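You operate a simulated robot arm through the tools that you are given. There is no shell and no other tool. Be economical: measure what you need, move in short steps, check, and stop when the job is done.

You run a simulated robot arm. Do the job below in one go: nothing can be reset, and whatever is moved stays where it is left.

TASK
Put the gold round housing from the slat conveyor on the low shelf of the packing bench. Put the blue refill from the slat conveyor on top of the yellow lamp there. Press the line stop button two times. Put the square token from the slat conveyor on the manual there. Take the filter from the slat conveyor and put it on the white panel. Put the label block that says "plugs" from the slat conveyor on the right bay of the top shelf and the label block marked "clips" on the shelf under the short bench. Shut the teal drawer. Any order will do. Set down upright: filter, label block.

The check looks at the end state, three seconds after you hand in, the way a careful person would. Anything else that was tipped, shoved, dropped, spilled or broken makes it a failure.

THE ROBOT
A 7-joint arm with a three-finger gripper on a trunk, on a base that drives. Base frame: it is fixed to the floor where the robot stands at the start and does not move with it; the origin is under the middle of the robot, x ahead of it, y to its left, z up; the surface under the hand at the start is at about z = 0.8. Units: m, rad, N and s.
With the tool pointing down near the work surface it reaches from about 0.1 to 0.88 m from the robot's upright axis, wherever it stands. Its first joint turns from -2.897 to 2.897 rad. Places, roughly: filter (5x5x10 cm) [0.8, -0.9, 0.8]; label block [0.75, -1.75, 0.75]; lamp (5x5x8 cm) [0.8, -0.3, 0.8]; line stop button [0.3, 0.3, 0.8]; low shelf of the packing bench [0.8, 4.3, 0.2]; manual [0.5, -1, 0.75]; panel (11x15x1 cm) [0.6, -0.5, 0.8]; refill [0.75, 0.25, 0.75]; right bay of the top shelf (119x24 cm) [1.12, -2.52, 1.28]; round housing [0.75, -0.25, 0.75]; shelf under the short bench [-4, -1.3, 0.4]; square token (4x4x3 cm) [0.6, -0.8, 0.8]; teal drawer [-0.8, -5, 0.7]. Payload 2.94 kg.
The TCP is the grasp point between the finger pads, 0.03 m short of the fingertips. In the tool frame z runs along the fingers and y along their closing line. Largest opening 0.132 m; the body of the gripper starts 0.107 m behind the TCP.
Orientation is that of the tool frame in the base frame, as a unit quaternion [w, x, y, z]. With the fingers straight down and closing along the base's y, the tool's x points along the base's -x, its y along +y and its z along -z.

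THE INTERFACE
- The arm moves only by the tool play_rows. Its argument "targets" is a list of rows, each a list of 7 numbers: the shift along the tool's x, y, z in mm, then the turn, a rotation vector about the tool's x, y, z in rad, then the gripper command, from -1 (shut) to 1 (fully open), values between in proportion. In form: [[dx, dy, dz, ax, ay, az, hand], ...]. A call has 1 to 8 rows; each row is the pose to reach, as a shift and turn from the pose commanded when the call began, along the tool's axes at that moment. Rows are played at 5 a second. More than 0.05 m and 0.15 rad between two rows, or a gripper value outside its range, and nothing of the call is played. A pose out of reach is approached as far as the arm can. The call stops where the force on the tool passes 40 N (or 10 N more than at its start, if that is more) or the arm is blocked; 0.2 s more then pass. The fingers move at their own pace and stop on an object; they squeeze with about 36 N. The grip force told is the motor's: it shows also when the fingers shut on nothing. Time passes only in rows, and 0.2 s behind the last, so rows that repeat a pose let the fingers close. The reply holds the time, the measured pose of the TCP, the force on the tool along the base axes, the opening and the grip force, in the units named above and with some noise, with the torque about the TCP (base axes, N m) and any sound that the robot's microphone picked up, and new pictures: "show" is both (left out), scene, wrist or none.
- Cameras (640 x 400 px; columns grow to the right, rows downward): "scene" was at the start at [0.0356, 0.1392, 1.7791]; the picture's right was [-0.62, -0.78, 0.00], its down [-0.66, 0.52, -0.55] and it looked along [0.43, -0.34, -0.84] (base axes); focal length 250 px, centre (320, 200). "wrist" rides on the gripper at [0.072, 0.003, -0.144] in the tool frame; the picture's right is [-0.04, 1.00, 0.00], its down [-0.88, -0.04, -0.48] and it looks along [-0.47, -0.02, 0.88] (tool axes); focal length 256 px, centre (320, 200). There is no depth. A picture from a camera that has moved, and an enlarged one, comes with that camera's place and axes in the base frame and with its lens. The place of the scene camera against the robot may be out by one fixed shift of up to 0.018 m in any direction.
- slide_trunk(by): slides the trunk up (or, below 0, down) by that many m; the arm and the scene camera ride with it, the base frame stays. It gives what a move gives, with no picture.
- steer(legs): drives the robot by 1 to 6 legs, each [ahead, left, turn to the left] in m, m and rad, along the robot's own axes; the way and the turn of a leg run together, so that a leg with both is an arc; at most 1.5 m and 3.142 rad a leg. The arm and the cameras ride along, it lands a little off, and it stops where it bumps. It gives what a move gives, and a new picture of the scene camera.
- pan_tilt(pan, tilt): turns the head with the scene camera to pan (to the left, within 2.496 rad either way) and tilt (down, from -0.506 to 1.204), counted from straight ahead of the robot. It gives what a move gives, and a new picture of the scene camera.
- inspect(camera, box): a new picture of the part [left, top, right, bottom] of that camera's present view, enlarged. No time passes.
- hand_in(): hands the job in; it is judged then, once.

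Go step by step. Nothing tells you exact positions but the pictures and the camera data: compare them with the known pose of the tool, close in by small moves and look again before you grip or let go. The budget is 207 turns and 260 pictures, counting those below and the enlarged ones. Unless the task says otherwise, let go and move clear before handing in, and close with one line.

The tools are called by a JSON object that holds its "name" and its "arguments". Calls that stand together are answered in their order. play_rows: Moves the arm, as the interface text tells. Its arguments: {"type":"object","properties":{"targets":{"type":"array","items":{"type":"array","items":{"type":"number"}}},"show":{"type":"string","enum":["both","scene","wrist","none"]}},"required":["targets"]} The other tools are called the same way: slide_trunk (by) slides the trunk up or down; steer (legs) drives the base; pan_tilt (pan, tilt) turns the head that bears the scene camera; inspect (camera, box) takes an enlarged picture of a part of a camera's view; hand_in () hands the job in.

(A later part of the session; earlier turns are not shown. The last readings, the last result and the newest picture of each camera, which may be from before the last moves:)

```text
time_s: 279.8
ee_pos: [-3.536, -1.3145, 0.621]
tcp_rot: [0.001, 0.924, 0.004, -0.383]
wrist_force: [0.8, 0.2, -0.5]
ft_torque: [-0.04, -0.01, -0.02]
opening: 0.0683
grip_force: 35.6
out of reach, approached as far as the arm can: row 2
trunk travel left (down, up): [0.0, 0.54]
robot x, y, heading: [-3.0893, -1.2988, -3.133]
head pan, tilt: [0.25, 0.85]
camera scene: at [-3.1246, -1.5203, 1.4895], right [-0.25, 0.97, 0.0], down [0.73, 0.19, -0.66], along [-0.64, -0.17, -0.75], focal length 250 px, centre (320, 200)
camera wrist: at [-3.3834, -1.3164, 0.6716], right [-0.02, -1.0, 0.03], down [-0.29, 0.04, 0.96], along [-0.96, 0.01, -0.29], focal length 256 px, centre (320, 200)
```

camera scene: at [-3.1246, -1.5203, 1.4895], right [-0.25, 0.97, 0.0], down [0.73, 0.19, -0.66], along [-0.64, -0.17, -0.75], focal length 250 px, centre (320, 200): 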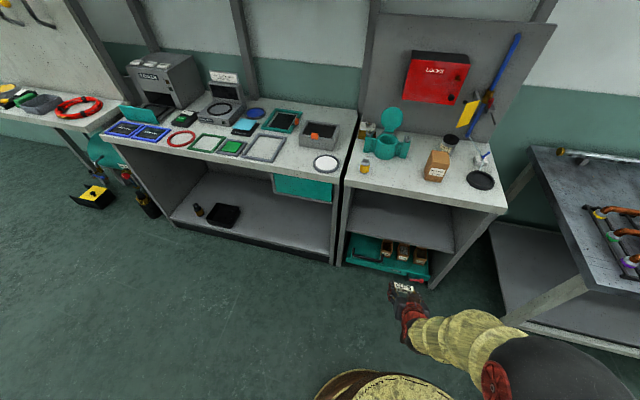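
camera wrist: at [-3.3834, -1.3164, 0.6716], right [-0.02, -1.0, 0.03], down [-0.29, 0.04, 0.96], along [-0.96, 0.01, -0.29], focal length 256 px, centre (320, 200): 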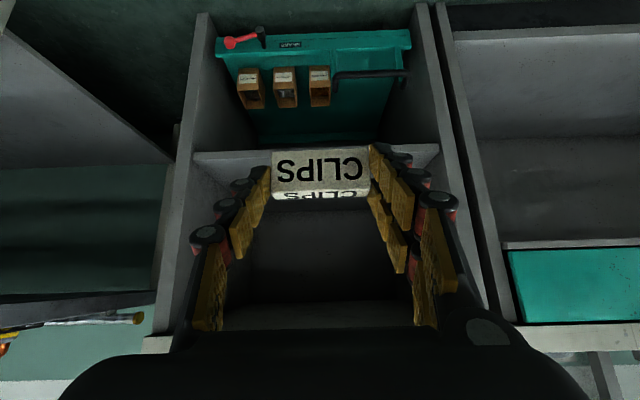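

A clear view in: the shelf edge is at z≈0.41, x≈−3.88. Moving forward and down toward the shelf mouth.

{"name": "play_rows", "arguments": {"targets": [[-14, 0, 37, 0, 0, 0, -1], [-27, 0, 74, 0, 0, 0, -1], [-41, 0, 111, 0, 0, 0, -1], [-54, 0, 148, 0, 0, 0, -1], [-68, 0, 185, 0, 0, 0, -1], [-81, 0, 222, 0, 0, 0, -1], [-105, 0, 252, 0, 0, 0, -1], [-105, 0, 252, 0, 0, 0, -1]], "show": "both"}}

```text
time_s: 281.6
ee_pos: [-3.79, -1.3158, 0.5176]
tcp_rot: [0.001, 0.924, 0.004, -0.382]
wrist_force: [0.5, 0.8, 0.7]
ft_torque: [-0.05, 0.02, -0.03]
opening: 0.0687
grip_force: 35.8
trunk travel left (down, up): [0.0, 0.54]
robot x, y, heading: [-3.0905, -1.3007, -3.143]
head pan, tilt: [0.25, 0.85]
camera scene: at [-3.1246, -1.5203, 1.4895], right [-0.25, 0.97, 0.0], down [0.73, 0.19, -0.66], along [-0.64, -0.17, -0.75], focal length 250 px, centre (320, 200)
camera wrist: at [-3.6366, -1.3183, 0.5684], right [-0.02, -1.0, 0.03], down [-0.29, 0.04, 0.96], along [-0.96, 0.01, -0.29], focal length 256 px, centre (320, 200)
```

scene: 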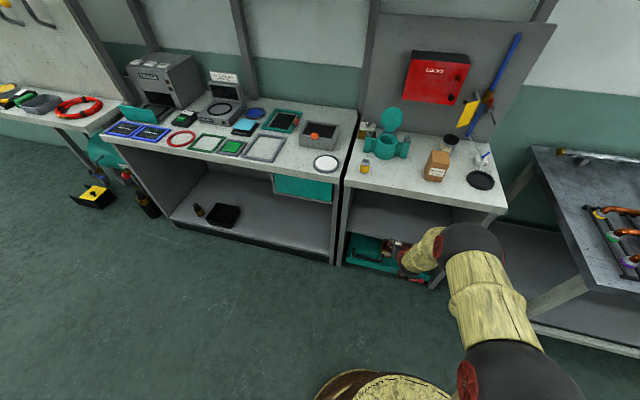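
wrist: 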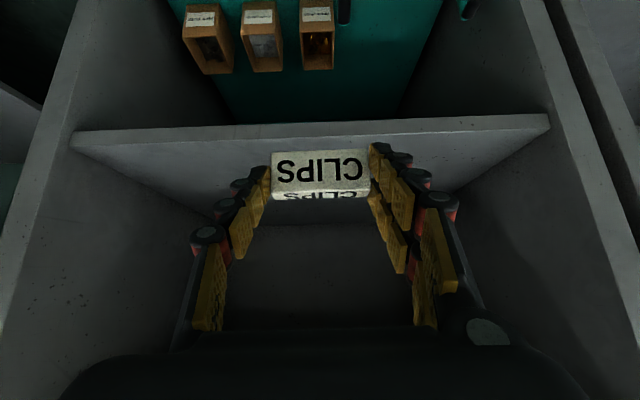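

The shelf edge is fixed at (−3.874, z 0.416). Moving in over it, then lowering with force checks.

{"name": "play_rows", "arguments": {"targets": [[-20, 0, 38, 0, 0, 0, -1], [-40, 0, 77, 0, 0, 0, -1], [-62, 0, 115, 0, 0, 0, -1], [-58, 0, 119, 0, 0, 0, -1], [-58, 0, 119, 0, 0, 0, -1]], "show": "wrist"}}

{"name": "play_rows", "arguments": {"targets": [[3, 0, 3, 0, 0, 0, -1], [6, 0, 6, 0, 0, 0, -1], [8, 0, 8, 0, 0, 0, -1], [8, 0, 8, 0, 0, 0, -1]], "show": "none"}}

```text
time_s: 282.8
ee_pos: [-3.9151, -1.3126, 0.4763]
tcp_rot: [0.002, 0.924, 0.004, -0.382]
wrist_force: [-0.7, 0.8, 0.0]
ft_torque: [0.03, 0.01, 0.02]
opening: 0.0689
grip_force: 35.9
trunk travel left (down, up): [0.0, 0.54]
robot x, y, heading: [-3.0921, -1.3045, -3.138]
head pan, tilt: [0.25, 0.85]
camera wrist: at [-3.762, -1.3156, 0.5276], right [-0.02, -1.0, 0.03], down [-0.29, 0.04, 0.96], along [-0.96, 0.01, -0.29], focal length 256 px, centre (320, 200)
```

wrist: 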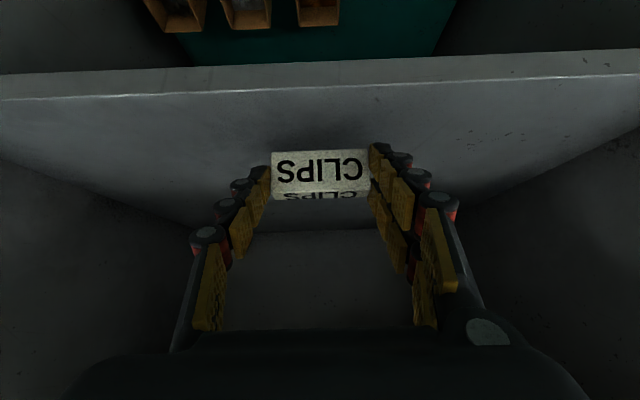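

```text
time_s: 283.8
ee_pos: [-3.9152, -1.3147, 0.4637]
tcp_rot: [0.002, 0.924, 0.004, -0.382]
wrist_force: [0.5, -0.1, 0.0]
ft_torque: [0.02, -0.01, -0.03]
opening: 0.0689
grip_force: 36.0
trunk travel left (down, up): [0.0, 0.54]
robot x, y, heading: [-3.089, -1.303, -3.138]
head pan, tilt: [0.25, 0.85]
```

I'll go 35 mm further in for margin, then continue lowering.

{"name": "play_rows", "arguments": {"targets": [[-13, 0, 13, 0, 0, 0, -1], [-25, 0, 25, 0, 0, 0, -1], [-23, 0, 27, 0, 0, 0, -1], [-21, 0, 29, 0, 0, 0, -1], [-21, 0, 29, 0, 0, 0, -1]], "show": "none"}}

{"name": "play_rows", "arguments": {"targets": [[2, 0, 2, 0, 0, 0, -1], [4, 0, 4, 0, 0, 0, -1], [4, 0, 4, 0, 0, 0, -1]], "show": "none"}}

{"name": "play_rows", "arguments": {"targets": [[2, 0, 2, 0, 0, 0, -1], [4, 0, 4, 0, 0, 0, -1], [4, 0, 4, 0, 0, 0, -1]], "show": "none"}}

```text
time_s: 285.0
ee_pos: [-3.9514, -1.3155, 0.4606]
tcp_rot: [0.003, 0.924, 0.005, -0.383]
wrist_force: [0.9, -0.3, -1.0]
ft_torque: [-0.01, -0.02, 0.02]
opening: 0.0686
grip_force: 35.3
trunk travel left (down, up): [0.0, 0.54]
robot x, y, heading: [-3.0902, -1.3026, -3.136]
head pan, tilt: [0.25, 0.85]
```

```text
time_s: 285.8
ee_pos: [-3.9521, -1.3158, 0.4586]
tcp_rot: [0.002, 0.924, 0.005, -0.383]
wrist_force: [-0.1, -1.4, 10.1]
ft_torque: [0.13, 0.17, 0.0]
opening: 0.0689
grip_force: 36.0
trunk travel left (down, up): [0.0, 0.54]
robot x, y, heading: [-3.0902, -1.3029, -3.133]
head pan, tilt: [0.25, 0.85]
```

```text
time_s: 286.6
ee_pos: [-3.9532, -1.3165, 0.4559]
tcp_rot: [0.001, 0.922, 0.004, -0.388]
wrist_force: [3.6, 1.9, 35.6]
ft_torque: [0.03, 0.56, -0.01]
opening: 0.0689
grip_force: 36.2
trunk travel left (down, up): [0.0, 0.54]
robot x, y, heading: [-3.0911, -1.3035, -3.133]
head pan, tilt: [0.25, 0.85]
```

Firm contact on the shelf. Easing off, opening slightly and backing out.

{"name": "play_rows", "arguments": {"targets": [[-5, 0, -5, 0, 0, 0, -1], [-5, 0, -5, 0, 0, 0, 0.25], [-5, 0, -5, 0, 0, 0, 0.25], [-5, 0, -25, 0, 0, 0, 0.25], [-2, 0, -65, 0, 0, 0, 0.25], [15, 0, -105, 0, 0, 0, 0.25], [40, 0, -145, 0, 0, 0, 0.25], [65, 0, -185, 0, 0, 0, 0.25]], "show": "wrist"}}

```text
time_s: 288.4
ee_pos: [-3.7716, -1.3106, 0.5319]
tcp_rot: [0.001, 0.924, 0.004, -0.382]
wrist_force: [-0.1, 0.9, -0.6]
ft_torque: [-0.01, -0.04, -0.04]
opening: 0.0824
grip_force: 0.0
trunk travel left (down, up): [0.0, 0.54]
robot x, y, heading: [-3.0891, -1.3077, -3.139]
head pan, tilt: [0.25, 0.85]
camera wrist: at [-3.6198, -1.3133, 0.5828], right [-0.02, -1.0, 0.03], down [-0.29, 0.04, 0.96], along [-0.96, 0.01, -0.29], focal length 256 px, centre (320, 200)
```

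wrist: 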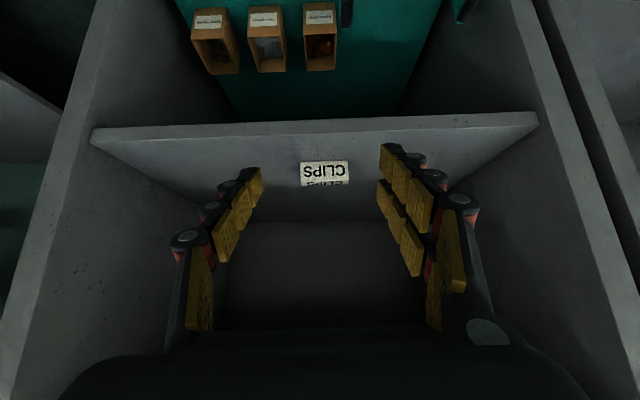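

CLIPS stands upright on the shelf. Backing away, raising the trunk and tucking the arm before the return trip.

{"name": "steer", "arguments": {"legs": [[-0.2, 0, 0]]}}

{"name": "slide_trunk", "arguments": {"by": 0.3}}

{"name": "play_rows", "arguments": {"targets": [[0, 0, -45, 0, 0, 0, 0], [-10, 0, -90, 0, 0, 0, 0], [-20, 0, -135, 0, 0, 0, 0], [-30, 0, -180, 0, 0, 0, -1], [-30, 0, -225, 0, 0, 0, -1], [-15, 0, -265, 0, 0, 0, -1], [-15, 0, -265, 0, 0, 0, -1]], "show": "none"}}

{"name": "steer", "arguments": {"legs": [[-0.05, 0, 0], [0, 0, 1.571], [1.5, 0, 0], [1.5, 0, 0]]}}

```text
time_s: 290.0
ee_pos: [-3.5722, -1.3097, 0.5313]
tcp_rot: [0.002, 0.924, 0.005, -0.382]
wrist_force: [-0.9, -0.1, 0.3]
ft_torque: [-0.01, 0.0, 0.02]
opening: 0.0826
grip_force: 0.1
trunk travel left (down, up): [0.0, 0.54]
robot x, y, heading: [-2.8883, -1.303, -3.129]
head pan, tilt: [0.25, 0.85]
camera scene: at [-2.9244, -1.5188, 1.4895], right [-0.26, 0.97, 0.0], down [0.73, 0.19, -0.66], along [-0.64, -0.17, -0.75], focal length 250 px, centre (320, 200)
```

scene: 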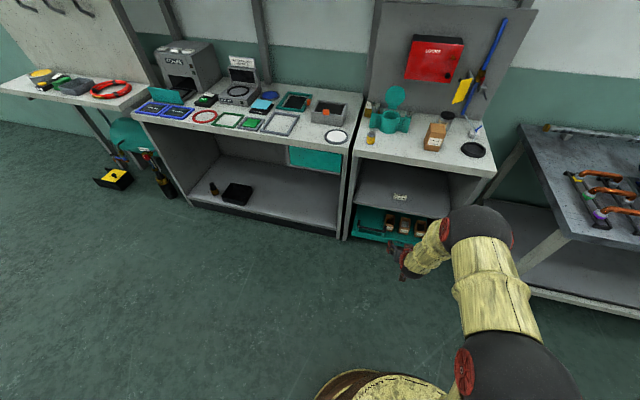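

```text
time_s: 293.0
ee_pos: [-3.5719, -1.3103, 0.8317]
tcp_rot: [0.002, 0.924, 0.005, -0.381]
wrist_force: [-0.1, 0.8, -0.1]
ft_torque: [-0.03, 0.01, 0.02]
opening: 0.0825
grip_force: 0.2
trunk travel left (down, up): [-0.3, 0.24]
robot x, y, heading: [-2.8918, -1.3031, -3.134]
head pan, tilt: [0.25, 0.85]
```

```text
time_s: 294.6
ee_pos: [-3.3953, -1.307, 1.0302]
tcp_rot: [0.002, 0.924, 0.005, -0.382]
wrist_force: [0.6, 0.0, 0.6]
ft_torque: [0.04, 0.04, 0.01]
opening: 0.0001
grip_force: 6.0
trunk travel left (down, up): [-0.3, 0.24]
robot x, y, heading: [-2.8878, -1.2992, -3.13]
head pan, tilt: [0.25, 0.85]
```

```text
time_s: 313.3
ee_pos: [-2.8379, -4.7873, 1.0308]
tcp_rot: [0.271, 0.65, 0.657, -0.268]
wrist_force: [0.5, 0.5, -0.2]
ft_torque: [0.02, -0.03, -0.05]
opening: 0.0
grip_force: 28.5
trunk travel left (down, up): [-0.3, 0.24]
robot x, y, heading: [-2.8416, -4.2802, -1.563]
head pan, tilt: [0.25, 0.85]
camera scene: at [-2.6217, -4.3323, 1.7895], right [-0.97, -0.26, 0.0], down [-0.19, 0.73, -0.66], along [0.17, -0.64, -0.75], focal length 250 px, centre (320, 200)
```

scene: 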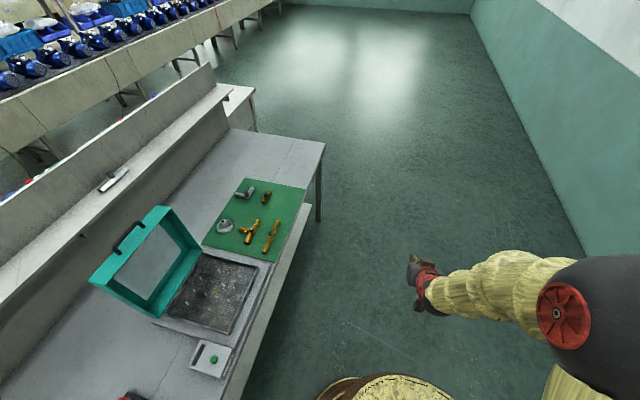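

CLIPS is on the shelf. Driving back around the row end toward the teal drawer.

{"name": "steer", "arguments": {"legs": [[1.5, 0, 0], [1.05, 0, 0], [0, 0, 1.563], [1.5, 0, 0], [1.2, 0, 0], [0, 0, 1.571]]}}

{"name": "pan_tilt", "arguments": {"pan": 0.5, "tilt": 0.6}}

```text
time_s: 346.2
ee_pos: [-0.1107, -6.4009, 1.0317]
tcp_rot: [0.27, -0.653, 0.655, 0.269]
wrist_force: [0.5, 0.4, -0.4]
ft_torque: [0.02, 0.03, -0.01]
opening: 0.0001
grip_force: 28.1
trunk travel left (down, up): [-0.3, 0.24]
robot x, y, heading: [-0.1094, -6.9029, 1.565]
head pan, tilt: [0.25, 0.85]
camera scene: at [-0.3116, -6.8668, 1.7895], right [0.97, 0.24, 0.0], down [0.18, -0.73, -0.66], along [-0.16, 0.64, -0.75], focal length 250 px, centre (320, 200)
```

scene: 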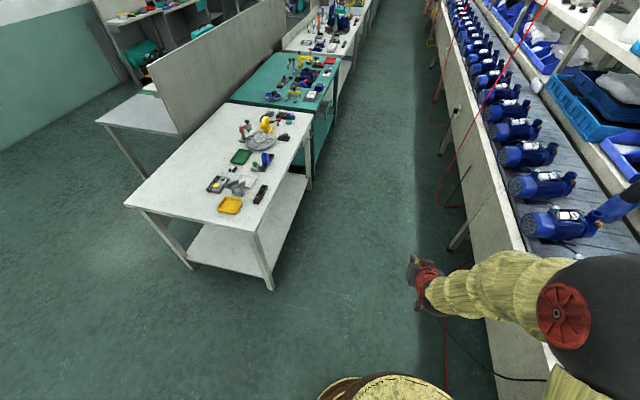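

```text
time_s: 347.0
ee_pos: [-0.1099, -6.4019, 1.0298]
tcp_rot: [0.27, -0.653, 0.654, 0.27]
wrist_force: [0.2, 0.0, 0.3]
ft_torque: [0.01, -0.02, -0.01]
opening: 0.0001
grip_force: 28.2
trunk travel left (down, up): [-0.3, 0.24]
robot x, y, heading: [-0.1115, -6.9048, 1.57]
head pan, tilt: [0.499, 0.6]
camera scene: at [-0.3345, -6.8648, 1.8104], right [0.88, 0.47, 0.0], down [0.27, -0.5, -0.82], along [-0.39, 0.73, -0.57], focal length 250 px, centre (320, 200)
```

scene: 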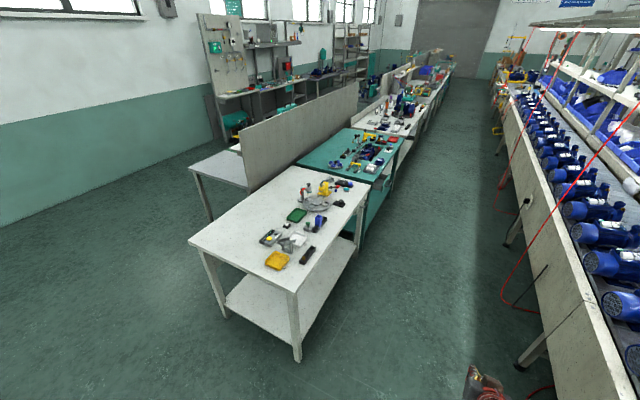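

{"name": "inspect", "arguments": {"camera": "scene", "box": [330, 90, 450, 200]}}

{"name": "steer", "arguments": {"legs": [[1.2, 0.05, 0]]}}

{"name": "pan_tilt", "arguments": {"pan": 0.9, "tilt": 0.75}}

```text
3.64 times, centred on (390, 145) of scene
camera zoom: at [-0.3345, -6.8648, 1.8104], right [0.88, 0.47, 0.0], down [0.27, -0.5, -0.82], along [-0.39, 0.73, -0.57], focal length 910 px, centre (66, 400)
```

zoom: 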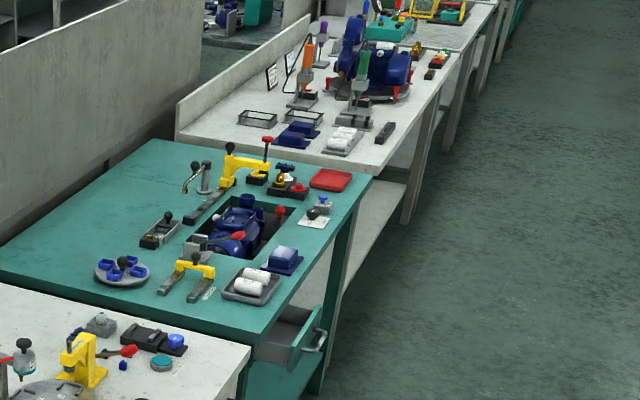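

```text
time_s: 353.1
ee_pos: [-0.1504, -5.1946, 1.031]
tcp_rot: [0.271, -0.651, 0.656, 0.269]
wrist_force: [0.1, -0.5, -0.2]
ft_torque: [0.01, -0.04, 0.0]
opening: 0.0002
grip_force: 29.4
trunk travel left (down, up): [-0.3, 0.24]
robot x, y, heading: [-0.156, -5.702, 1.563]
head pan, tilt: [0.499, 0.6]
camera scene: at [-0.3765, -5.6573, 1.8104], right [0.88, 0.47, 0.0], down [0.27, -0.5, -0.82], along [-0.39, 0.73, -0.57], focal length 250 px, centre (320, 200)
```

scene: 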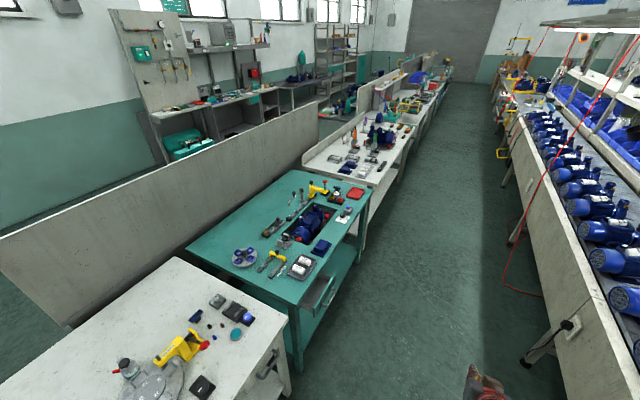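

```text
time_s: 353.9
ee_pos: [-0.1501, -5.1947, 1.0308]
tcp_rot: [0.271, -0.651, 0.655, 0.27]
wrist_force: [-0.4, 0.5, 0.7]
ft_torque: [0.02, -0.01, 0.03]
opening: 0.0
grip_force: 28.1
trunk travel left (down, up): [-0.3, 0.24]
robot x, y, heading: [-0.1492, -5.7014, 1.565]
head pan, tilt: [0.901, 0.75]
camera scene: at [-0.3993, -5.6834, 1.7976], right [0.63, 0.78, 0.0], down [0.53, -0.43, -0.73], along [-0.57, 0.46, -0.68], focal length 250 px, centre (320, 200)
```

scene: 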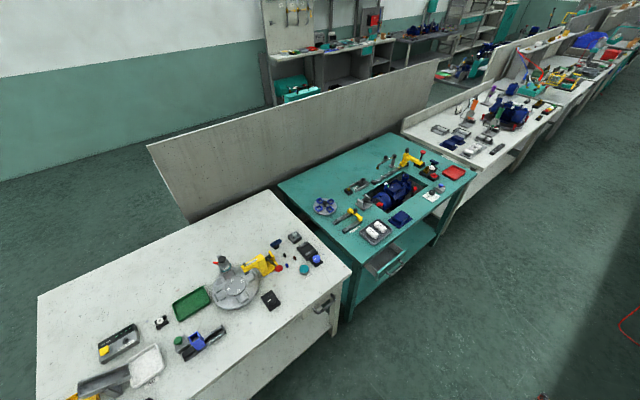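

The open teal drawer is at about (−0.68, −4.97, 0.7). I'll stand in front of it, turn to face it and look.

{"name": "steer", "arguments": {"legs": [[0.73, -0.12, 0], [0, 0, 1.577]]}}

{"name": "pan_tilt", "arguments": {"pan": 0.0, "tilt": 0.9}}

{"name": "play_rows", "arguments": {"targets": [[0, 0, 0, 0, 0, 0, -1]], "show": "wrist"}}

```text
time_s: 361.9
ee_pos: [-0.5265, -4.9838, 1.0301]
tcp_rot: [0.007, 0.924, 0.016, -0.381]
wrist_force: [-0.1, -0.5, 0.2]
ft_torque: [-0.04, -0.02, 0.01]
opening: 0.0
grip_force: 28.2
trunk travel left (down, up): [-0.3, 0.24]
robot x, y, heading: [-0.0211, -4.9657, -3.107]
head pan, tilt: [0.901, 0.75]
camera scene: at [-0.0241, -5.2294, 1.7975], right [-0.8, 0.59, 0.0], down [0.41, 0.55, -0.73], along [-0.43, -0.59, -0.68], focal length 250 px, centre (320, 200)
```

scene: 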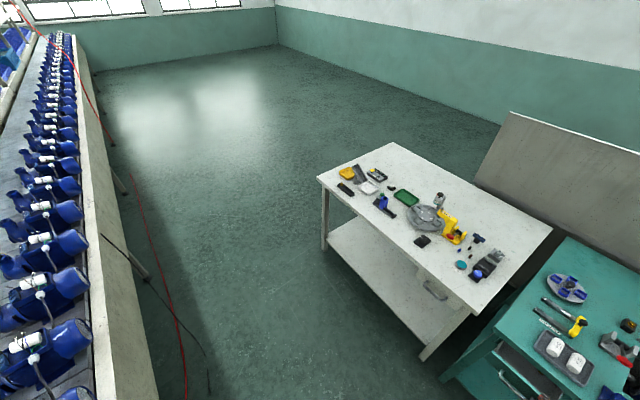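

```text
time_s: 363.1
ee_pos: [-0.5267, -4.9837, 1.0305]
tcp_rot: [0.007, 0.924, 0.015, -0.382]
wrist_force: [-0.2, -0.3, 0.2]
ft_torque: [0.0, 0.0, 0.04]
opening: 0.0004
grip_force: 29.0
trunk travel left (down, up): [-0.3, 0.24]
robot x, y, heading: [-0.0229, -4.967, -3.106]
head pan, tilt: [0.0, 0.901]
camera scene: at [-0.0503, -5.1653, 1.7857], right [-0.03, 1.0, 0.0], down [0.78, 0.03, -0.62], along [-0.62, -0.02, -0.78], focal length 250 px, centre (320, 200)
```

scene: 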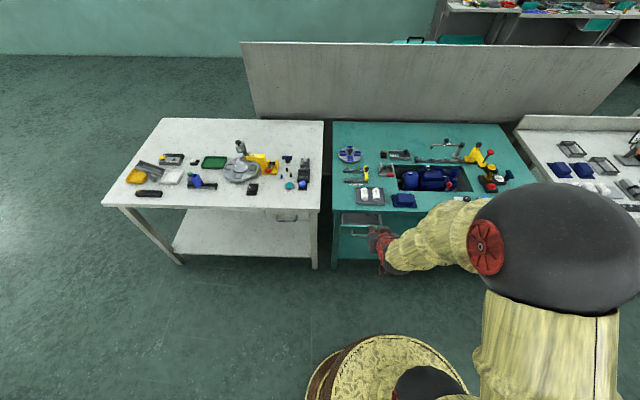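

```text
time_s: 363.5
ee_pos: [-0.5259, -4.9821, 1.0309]
tcp_rot: [0.006, 0.924, 0.016, -0.382]
wrist_force: [-0.2, -0.5, 0.3]
ft_torque: [0.03, -0.01, 0.0]
opening: 0.0
grip_force: 28.3
trunk travel left (down, up): [-0.3, 0.24]
robot x, y, heading: [-0.0227, -4.964, -3.111]
head pan, tilt: [0.0, 0.901]
camera wrist: at [-0.3735, -4.9816, 1.0818], right [0.0, -1.0, 0.03], down [-0.29, 0.03, 0.96], along [-0.96, -0.01, -0.29], focal length 256 px, centre (320, 200)
```

wrist: 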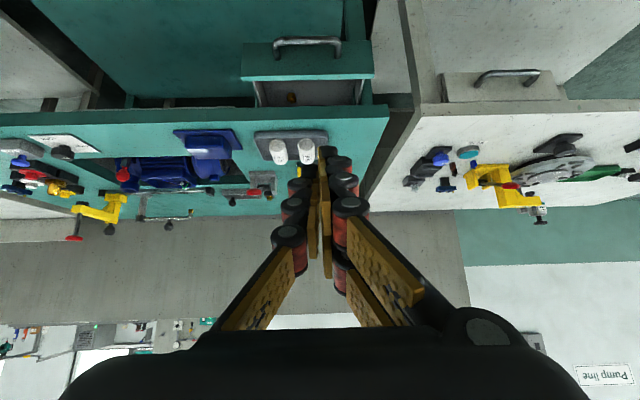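

{"name": "inspect", "arguments": {"camera": "wrist", "box": [210, 10, 410, 150]}}

{"name": "inspect", "arguments": {"camera": "scene", "box": [310, 180, 430, 280]}}

```text
2.86 times, centred on (310, 80) of wrist
camera zoom: at [-0.3735, -4.9816, 1.0818], right [0.0, -1.0, 0.03], down [-0.29, 0.03, 0.96], along [-0.96, -0.01, -0.29], focal length 731 px, centre (349, 543)
```

zoom: 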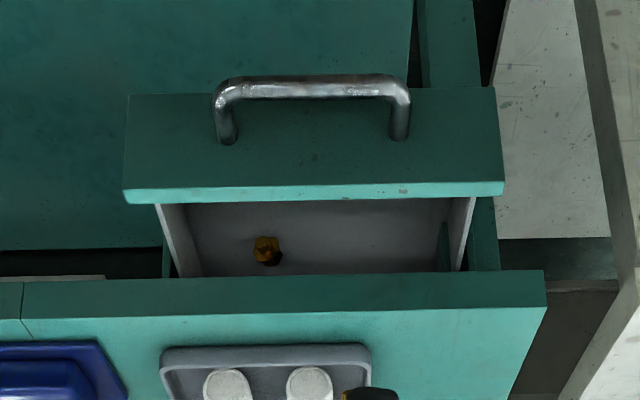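

```text
4.00 times, centred on (370, 230) of scene
camera zoom: at [-0.0503, -5.1653, 1.7856], right [-0.03, 1.0, 0.0], down [0.78, 0.03, -0.62], along [-0.62, -0.02, -0.78], focal length 1001 px, centre (120, 80)
```

zoom: 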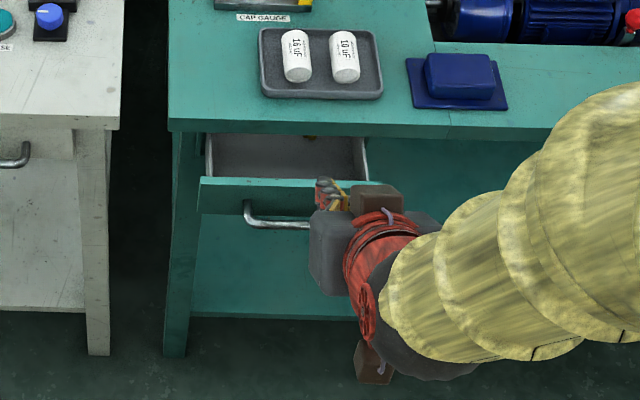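

The drawer's front face is at x≈−0.71 (z 0.70–0.775), the table edge at x≈−0.77. I'll push on the plain panel beside the handle (y≈−4.88) with closed fingertips.

{"name": "play_rows", "arguments": {"targets": [[15, -25, 25, 0, 0, 0, -1], [35, -50, 55, 0, 0, 0, -1], [55, -75, 90, 0, 0, 0, -1], [80, -103, 120, 0, 0, 0, -1], [110, -103, 155, 0, 0, 0, -1], [135, -103, 195, 0, 0, 0, -1], [145, -103, 230, 0, 0, 0, -1], [145, -103, 230, 0, 0, 0, -1]], "show": "wrist"}}

{"name": "inspect", "arguments": {"camera": "scene", "box": [310, 180, 450, 280]}}

```text
time_s: 365.3
ee_pos: [-0.5898, -4.8811, 0.7693]
tcp_rot: [0.007, 0.924, 0.016, -0.383]
wrist_force: [0.1, 0.3, -0.3]
ft_torque: [-0.01, -0.01, 0.02]
opening: 0.0
grip_force: 28.5
trunk travel left (down, up): [-0.3, 0.24]
robot x, y, heading: [-0.0236, -4.9639, -3.108]
head pan, tilt: [0.0, 0.901]
camera wrist: at [-0.4378, -4.8791, 0.8194], right [0.0, -1.0, 0.03], down [-0.29, 0.03, 0.96], along [-0.96, -0.01, -0.29], focal length 256 px, centre (320, 200)
```

wrist: 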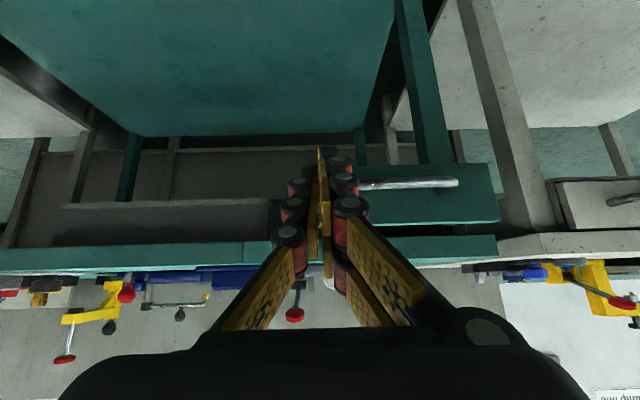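

```text
4.00 times, centred on (380, 230) of scene
camera zoom: at [-0.0507, -5.1654, 1.7857], right [-0.03, 1.0, 0.0], down [0.78, 0.03, -0.62], along [-0.62, -0.02, -0.78], focal length 1001 px, centre (80, 80)
```

zoom: 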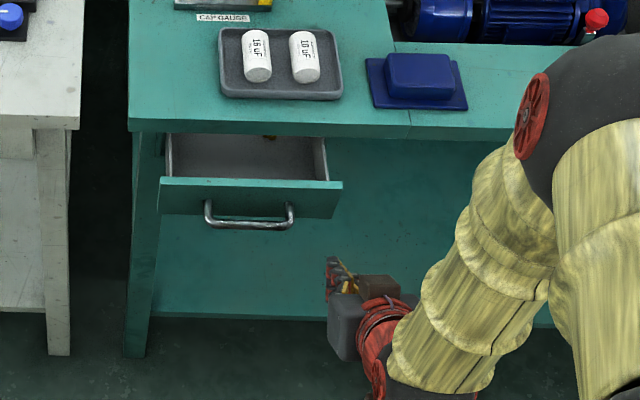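

Lined up beside the handle. Moving forward to touch and then push in steps.

{"name": "play_rows", "arguments": {"targets": [[10, 2, 10, 0, 0, 0, -1], [-18, 2, 38, 0, 0, 0, -1], [-46, 2, 66, 0, 0, 0, -1], [-53, 2, 73, 0, 0, 0, -1], [-60, 2, 80, 0, 0, 0, -1], [-67, 2, 87, 0, 0, 0, -1], [-67, 2, 87, 0, 0, 0, -1]], "show": "wrist"}}

{"name": "inspect", "arguments": {"camera": "scene", "box": [310, 180, 450, 280]}}

```text
time_s: 366.9
ee_pos: [-0.698, -4.8875, 0.751]
tcp_rot: [0.006, 0.924, 0.015, -0.382]
wrist_force: [0.4, -0.3, -0.1]
ft_torque: [-0.01, -0.04, 0.01]
opening: 0.0
grip_force: 28.6
trunk travel left (down, up): [-0.3, 0.24]
robot x, y, heading: [-0.0208, -4.9676, -3.108]
head pan, tilt: [0.0, 0.901]
camera wrist: at [-0.5449, -4.8862, 0.8029], right [0.0, -1.0, 0.03], down [-0.29, 0.03, 0.96], along [-0.96, -0.01, -0.29], focal length 256 px, centre (320, 200)
```

wrist: 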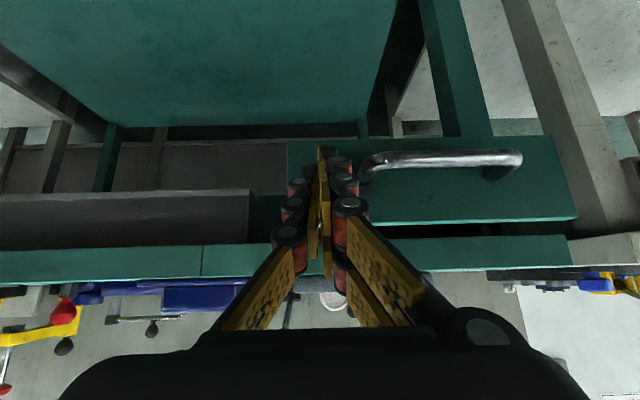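

```text
4.00 times, centred on (380, 230) of scene
camera zoom: at [-0.0506, -5.1652, 1.7857], right [-0.03, 1.0, 0.0], down [0.78, 0.03, -0.62], along [-0.62, -0.02, -0.78], focal length 1001 px, centre (80, 80)
```

zoom: 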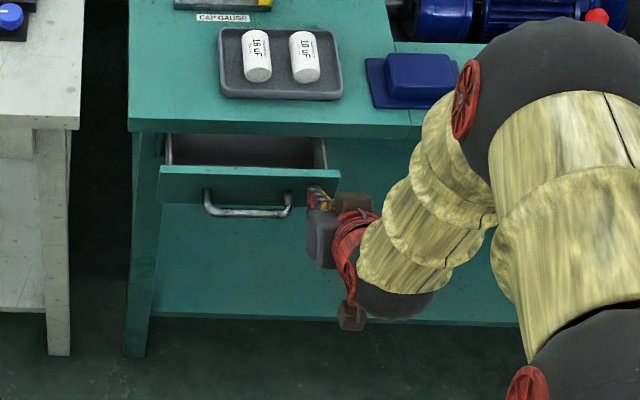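

The drawer is already moving in. Continuing the push until it stops.

{"name": "play_rows", "arguments": {"targets": [[-7, 0, 7, 0, 0, 0, -1], [-14, 0, 14, 0, 0, 0, -1], [-21, 0, 21, 0, 0, 0, -1], [-28, 0, 28, 0, 0, 0, -1], [-28, 0, 28, 0, 0, 0, -1]], "show": "wrist"}}

{"name": "inspect", "arguments": {"camera": "scene", "box": [310, 180, 450, 280]}}

```text
time_s: 368.1
ee_pos: [-0.7385, -4.8884, 0.7494]
tcp_rot: [0.006, 0.924, 0.015, -0.382]
wrist_force: [-0.1, -0.8, -0.1]
ft_torque: [0.02, 0.04, 0.0]
opening: 0.0002
grip_force: 28.9
trunk travel left (down, up): [-0.3, 0.24]
robot x, y, heading: [-0.019, -4.9682, -3.106]
head pan, tilt: [0.0, 0.901]
camera wrist: at [-0.5852, -4.8875, 0.8016], right [0.0, -1.0, 0.03], down [-0.29, 0.03, 0.96], along [-0.96, -0.01, -0.29], focal length 256 px, centre (320, 200)
```

wrist: 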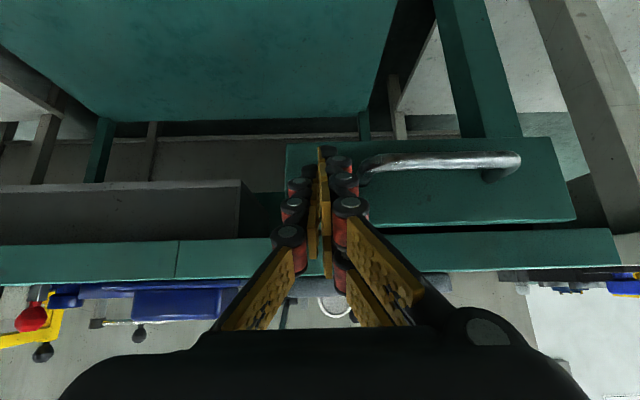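

```text
4.00 times, centred on (380, 230) of scene
camera zoom: at [-0.0507, -5.1652, 1.7856], right [-0.03, 1.0, 0.0], down [0.78, 0.03, -0.62], along [-0.62, -0.02, -0.78], focal length 1001 px, centre (80, 80)
```

zoom: 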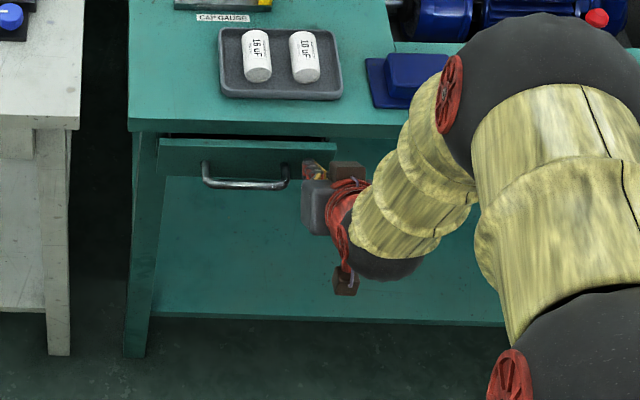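

Nearly closed. Pushing further in small steps until resistance.

{"name": "play_rows", "arguments": {"targets": [[-4, 0, 4, 0, 0, 0, -1], [-7, 0, 7, 0, 0, 0, -1], [-10, 0, 10, 0, 0, 0, -1], [-13, 0, 13, 0, 0, 0, -1], [-13, 0, 13, 0, 0, 0, -1]], "show": "none"}}

{"name": "play_rows", "arguments": {"targets": [[-3, 0, 3, 0, 0, 0, -1], [-6, 0, 6, 0, 0, 0, -1], [-6, 0, 6, 0, 0, 0, -1]], "show": "wrist"}}

{"name": "inspect", "arguments": {"camera": "scene", "box": [310, 180, 450, 280]}}

```text
time_s: 369.3
ee_pos: [-0.7559, -4.8892, 0.7506]
tcp_rot: [0.007, 0.924, 0.016, -0.382]
wrist_force: [0.0, 0.2, -0.7]
ft_torque: [0.02, 0.0, 0.0]
opening: 0.0001
grip_force: 28.5
trunk travel left (down, up): [-0.3, 0.24]
robot x, y, heading: [-0.021, -4.9679, -3.108]
head pan, tilt: [0.0, 0.901]
```

```text
time_s: 370.1
ee_pos: [-0.7598, -4.8906, 0.7491]
tcp_rot: [0.007, 0.925, 0.016, -0.379]
wrist_force: [34.6, 3.5, 10.2]
ft_torque: [-0.18, 0.19, -0.02]
opening: 0.0
grip_force: 28.2
trunk travel left (down, up): [-0.3, 0.24]
robot x, y, heading: [-0.0204, -4.9671, -3.107]
head pan, tilt: [0.0, 0.901]
camera wrist: at [-0.6063, -4.8888, 0.8008], right [0.0, -1.0, 0.03], down [-0.29, 0.03, 0.96], along [-0.96, -0.01, -0.29], focal length 256 px, centre (320, 200)
```

wrist: 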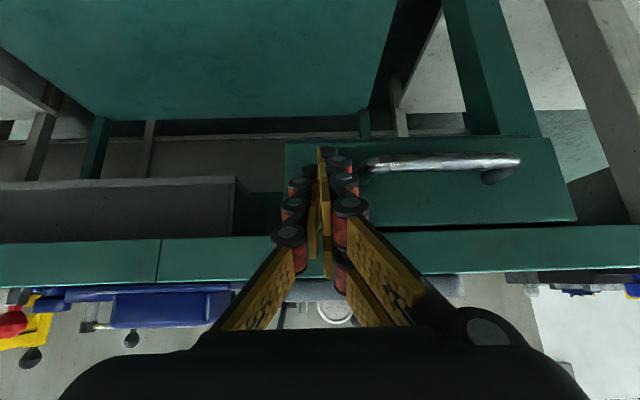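

```text
4.00 times, centred on (380, 230) of scene
camera zoom: at [-0.0464, -5.165, 1.7858], right [-0.03, 1.0, 0.0], down [0.78, 0.03, -0.62], along [-0.62, -0.02, -0.78], focal length 1001 px, centre (80, 80)
```

zoom: 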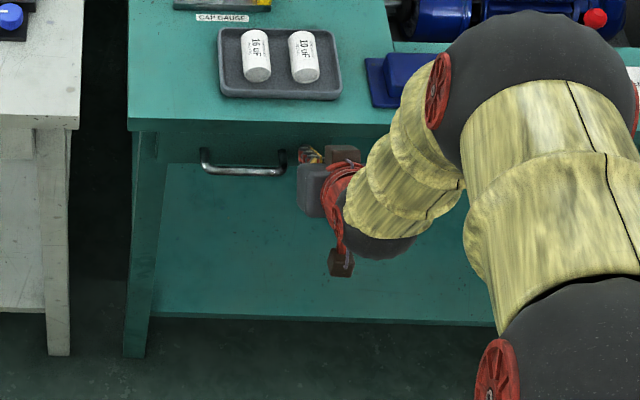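

Resistance of 35 N: it's at its stop (or the hand meets the table edge). Backing off to look.

{"name": "play_rows", "arguments": {"targets": [[20, 0, -20, 0, 0, 0, -1], [50, 0, -50, 0, 0, 0, -1], [80, 0, -80, 0, 0, 0, -1], [110, 0, -110, 0, 0, 0, -1], [110, 0, -110, 0, 0, 0, -1]], "show": "wrist"}}

{"name": "inspect", "arguments": {"camera": "wrist", "box": [260, 110, 600, 260]}}

{"name": "inspect", "arguments": {"camera": "scene", "box": [200, 180, 440, 280]}}

```text
time_s: 371.3
ee_pos: [-0.6081, -4.887, 0.7512]
tcp_rot: [0.007, 0.924, 0.017, -0.382]
wrist_force: [1.3, 0.4, 0.7]
ft_torque: [0.01, 0.01, -0.01]
opening: 0.0001
grip_force: 28.6
trunk travel left (down, up): [-0.3, 0.24]
robot x, y, heading: [-0.0198, -4.9638, -3.114]
head pan, tilt: [0.0, 0.901]
camera wrist: at [-0.4551, -4.8847, 0.8017], right [0.0, -1.0, 0.03], down [-0.29, 0.03, 0.96], along [-0.96, -0.01, -0.29], focal length 256 px, centre (320, 200)
```

wrist: 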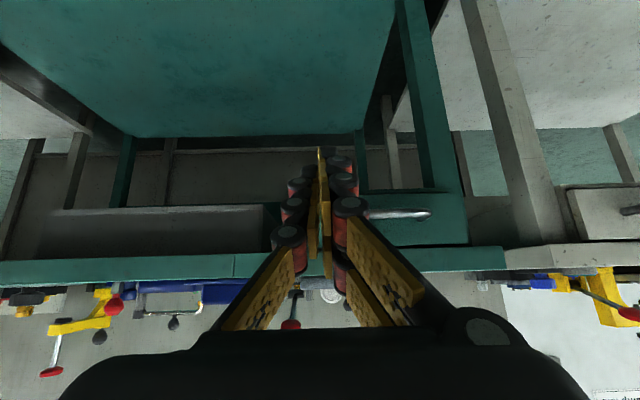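

```text
1.88 times, centred on (430, 185) of wrist
camera zoom: at [-0.4551, -4.8847, 0.8017], right [0.0, -1.0, 0.03], down [-0.29, 0.03, 0.96], along [-0.96, -0.01, -0.29], focal length 482 px, centre (113, 228)
```

zoom: 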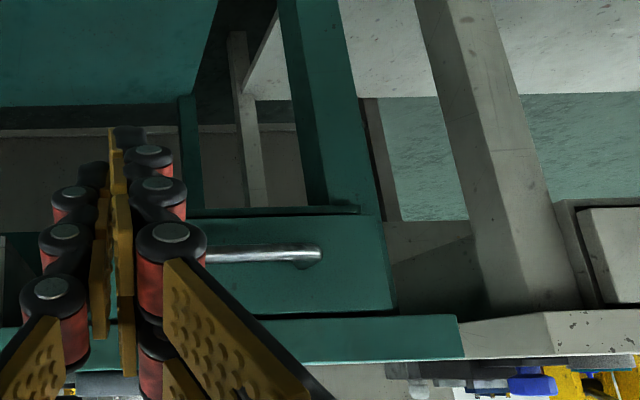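

```text
2.67 times, centred on (320, 230) of scene
camera zoom: at [-0.0503, -5.1651, 1.7857], right [-0.03, 1.0, 0.0], down [0.78, 0.03, -0.62], along [-0.62, -0.02, -0.78], focal length 667 px, centre (320, 120)
```

zoom: 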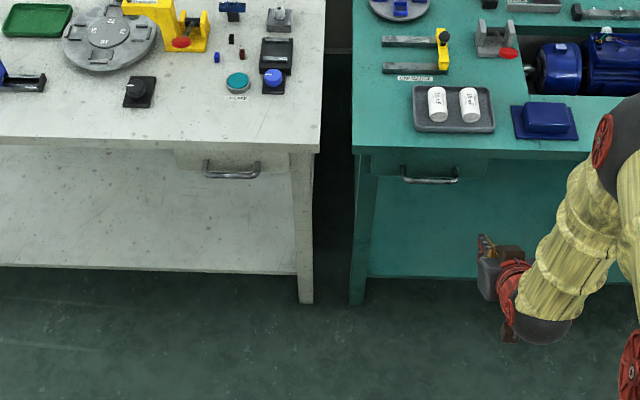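

The drawer is shut, flush like its neighbour. Raising the arm and driving back up the aisle to the gold housing.

{"name": "play_rows", "arguments": {"targets": [[-25, 0, -35, 0, 0, 0, -1], [-55, 0, -70, 0, 0, 0, -1], [-85, 0, -105, 0, 0, 0, -1], [-115, 0, -140, 0, 0, 0, -1], [-145, 20, -175, 0, 0, 0, -1], [-170, 60, -210, 0, 0, 0, -1], [-180, 100, -230, 0, 0, 0, -1]], "show": "none"}}

{"name": "steer", "arguments": {"legs": [[0, 0, -1.604], [1.5, 0.13, 0], [1.5, 0, 0]]}}

```text
refused: row 5 steps farther than a row can; nothing moved
```

```text
refused: leg 2 is longer than a leg can be; nothing moved
```

{"name": "play_rows", "arguments": {"targets": [[-25, 0, -35, 0, 0, 0, -1], [-55, 0, -70, 0, 0, 0, -1], [-85, 0, -105, 0, 0, 0, -1], [-115, 0, -140, 0, 0, 0, -1], [-140, 15, -170, 0, 0, 0, -1], [-160, 45, -195, 0, 0, 0, -1], [-175, 75, -215, 0, 0, 0, -1], [-185, 100, -230, 0, 0, 0, -1]], "show": "none"}}

{"name": "steer", "arguments": {"legs": [[0, 0, -1.604], [1.4, 0.13, 0], [1.5, 0, 0]]}}

```text
time_s: 373.1
ee_pos: [-0.5747, -4.9853, 1.0443]
tcp_rot: [0.007, 0.924, 0.017, -0.381]
wrist_force: [0.2, 1.0, 0.8]
ft_torque: [0.01, 0.0, 0.02]
opening: 0.0
grip_force: 28.7
trunk travel left (down, up): [-0.3, 0.24]
robot x, y, heading: [-0.0208, -4.9667, -3.11]
head pan, tilt: [0.0, 0.901]
```

```text
time_s: 390.9
ee_pos: [-0.2461, -1.5258, 1.0448]
tcp_rot: [-0.267, 0.659, -0.648, -0.272]
wrist_force: [0.4, -0.1, -0.2]
ft_torque: [0.0, -0.01, -0.03]
opening: 0.0
grip_force: 28.1
trunk travel left (down, up): [-0.3, 0.24]
robot x, y, heading: [-0.237, -2.0805, 1.589]
head pan, tilt: [0.0, 0.901]
camera scene: at [-0.4193, -2.0438, 1.7856], right [1.0, 0.01, 0.0], down [0.01, -0.78, -0.62], along [-0.01, 0.62, -0.78], focal length 250 px, centre (320, 200)
```

scene: 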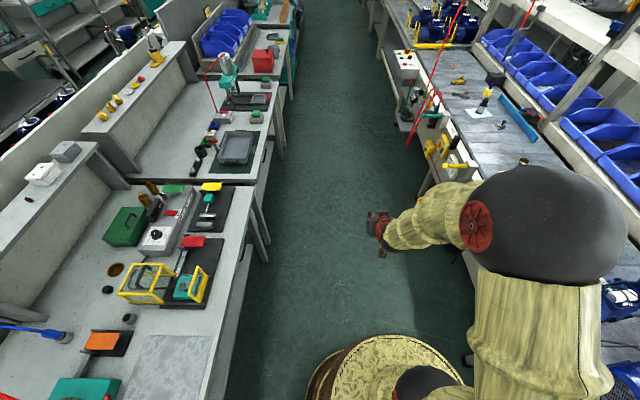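

{"name": "steer", "arguments": {"legs": [[0, 0, -0.06], [1.5, 0, 0], [0.53, 0, 0], [0, 0, -1.53]]}}

{"name": "play_rows", "arguments": {"targets": [[0, 0, 0, 0, 0, 0, -1]], "show": "wrist"}}

```text
time_s: 405.2
ee_pos: [0.4177, -0.0628, 1.0455]
tcp_rot: [0.382, 0.014, 0.924, -0.006]
wrist_force: [-0.1, -1.1, -0.1]
ft_torque: [-0.03, -0.02, -0.03]
opening: 0.0
grip_force: 28.4
trunk travel left (down, up): [-0.3, 0.24]
robot x, y, heading: [-0.1367, -0.0439, -0.038]
head pan, tilt: [0.0, 0.901]
camera scene: at [-0.0739, 0.1375, 1.7857], right [-0.03, -1.0, 0.0], down [-0.78, 0.03, -0.62], along [0.62, -0.02, -0.78], focal length 250 px, centre (320, 200)
```

scene: 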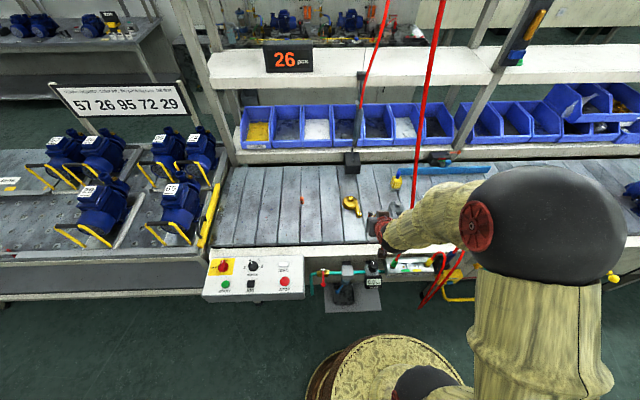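

```text
time_s: 405.6
ee_pos: [0.4178, -0.0628, 1.0445]
tcp_rot: [0.382, 0.014, 0.924, -0.006]
wrist_force: [1.4, -0.3, 0.2]
ft_torque: [0.04, -0.02, 0.01]
opening: 0.0
grip_force: 29.0
trunk travel left (down, up): [-0.3, 0.24]
robot x, y, heading: [-0.1367, -0.0441, -0.031]
head pan, tilt: [0.0, 0.901]
camera wrist: at [0.2657, -0.0554, 1.096], right [0.06, 1.0, 0.03], down [0.28, -0.05, 0.96], along [0.96, -0.05, -0.29], focal length 256 px, centre (320, 200)
```

wrist: 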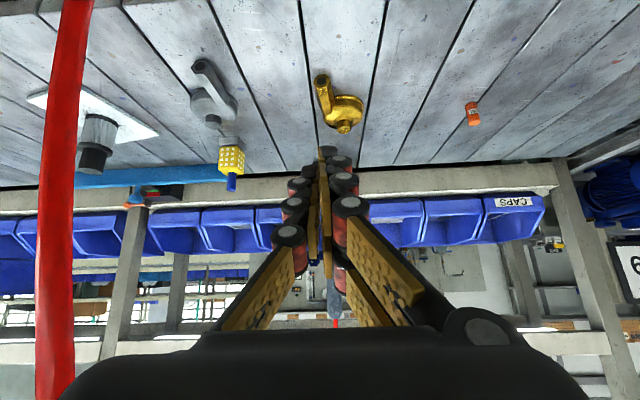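

All near-field objects are in order. The gold housing's body is at about (0.654, −0.030). Opening and approaching it with the 45° hand.

{"name": "play_rows", "arguments": {"targets": [[0, 8, 32, 0, 0, 0, 0.5], [0, 16, 64, 0, 0, 0, 1], [-3, 24, 96, 0, 0, 0, 1], [-5, 32, 130, 0, 0, 0, 1], [-7, 37, 165, 0, 0, 0, 1], [-9, 37, 195, 0, 0, 0, 1], [-9, 37, 195, 0, 0, 0, 1]], "show": "wrist"}}

{"name": "inspect", "arguments": {"camera": "wrist", "box": [250, 60, 390, 180]}}

```text
time_s: 407.2
ee_pos: [0.5628, -0.0317, 0.9123]
tcp_rot: [0.382, 0.014, 0.924, -0.005]
wrist_force: [0.1, -0.4, -0.2]
ft_torque: [-0.04, -0.01, 0.03]
opening: 0.1107
grip_force: 0.0
trunk travel left (down, up): [-0.3, 0.24]
robot x, y, heading: [-0.135, -0.0433, -0.032]
head pan, tilt: [0.0, 0.901]
camera wrist: at [0.4111, -0.0235, 0.9644], right [0.06, 1.0, 0.03], down [0.28, -0.05, 0.96], along [0.96, -0.05, -0.29], focal length 256 px, centre (320, 200)
```

wrist: 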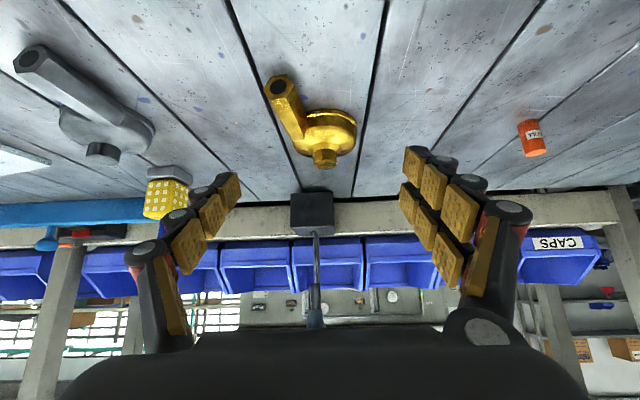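

```text
3.33 times, centred on (320, 120) of wrist
camera zoom: at [0.4111, -0.0235, 0.9644], right [0.06, 1.0, 0.03], down [0.28, -0.05, 0.96], along [0.96, -0.05, -0.29], focal length 853 px, centre (320, 467)
```

zoom: 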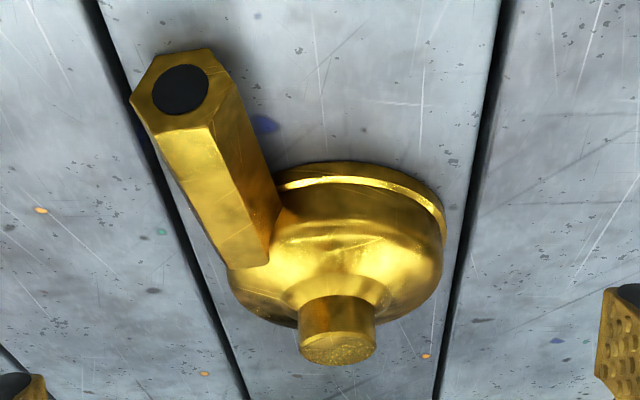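

The housing's body centre is about (0.672, −0.031), radius 3.5 cm. I'll ease the pitch to 35° so the pads wrap past its middle, and move in.

{"name": "play_rows", "arguments": {"targets": [[0, 4, 20, 0, 0.09, 0, 1], [-5, 4, 50, 0, 0.175, 0, 1], [-10, 4, 85, 0, 0.175, 0, 1], [-10, 4, 85, 0, 0.175, 0, 1]], "show": "wrist"}}

```text
time_s: 408.2
ee_pos: [0.6303, -0.0282, 0.8615]
tcp_rot: [0.301, 0.015, 0.954, -0.006]
wrist_force: [0.6, 0.1, -0.8]
ft_torque: [0.01, -0.03, 0.01]
opening: 0.1318
grip_force: 0.1
trunk travel left (down, up): [-0.3, 0.24]
robot x, y, heading: [-0.1343, -0.0444, -0.036]
head pan, tilt: [0.0, 0.901]
camera wrist: at [0.4896, -0.0215, 0.9375], right [0.07, 1.0, 0.02], down [0.45, -0.05, 0.89], along [0.89, -0.05, -0.45], focal length 256 px, centre (320, 200)
```

wrist: 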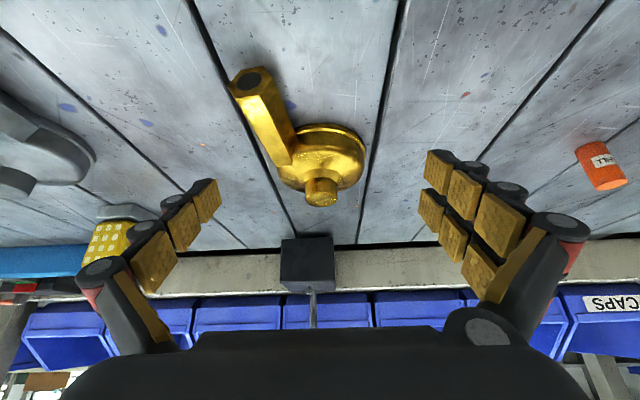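

{"name": "play_rows", "arguments": {"targets": [[-6, -1, 20, 0, 0, 0, 1], [-12, -2, 40, 0, 0, 0, 1], [-12, -2, 40, 0, 0, 0, 0], [-12, -2, 40, 0, 0, 0, -1], [-12, -2, 40, 0, 0, 0, -1], [-12, -2, 40, 0, 0, 0, -1]], "show": "wrist"}}

{"name": "inspect", "arguments": {"camera": "wrist", "box": [230, 80, 410, 230]}}

```text
time_s: 409.6
ee_pos: [0.6636, -0.0323, 0.8372]
tcp_rot: [0.299, 0.015, 0.954, -0.004]
wrist_force: [-0.6, 2.3, 2.8]
ft_torque: [0.3, 0.04, 0.02]
opening: 0.0768
grip_force: 10.9
trunk travel left (down, up): [-0.3, 0.24]
robot x, y, heading: [-0.1375, -0.044, -0.032]
head pan, tilt: [0.0, 0.901]
camera wrist: at [0.5226, -0.0255, 0.9131], right [0.07, 1.0, 0.02], down [0.45, -0.05, 0.89], along [0.89, -0.05, -0.45], focal length 256 px, centre (320, 200)
```

wrist: 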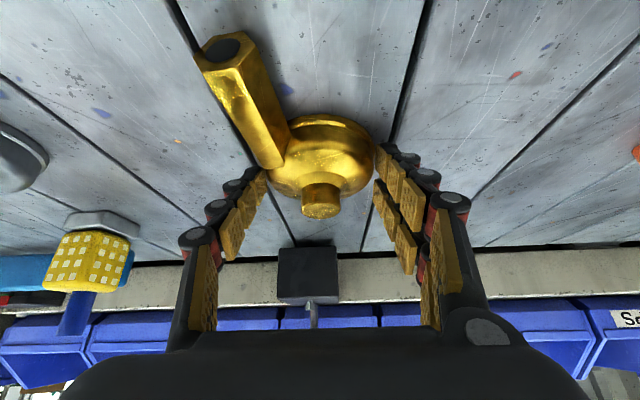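

```text
2.67 times, centred on (320, 155) of wrist
camera zoom: at [0.5226, -0.0255, 0.9131], right [0.07, 1.0, 0.02], down [0.45, -0.05, 0.89], along [0.89, -0.05, -0.45], focal length 683 px, centre (320, 320)
```

zoom: 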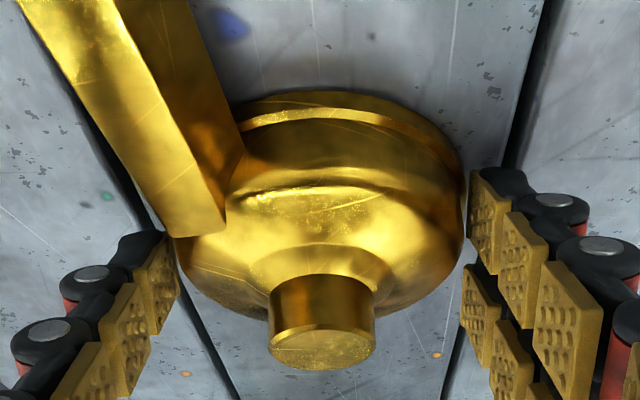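

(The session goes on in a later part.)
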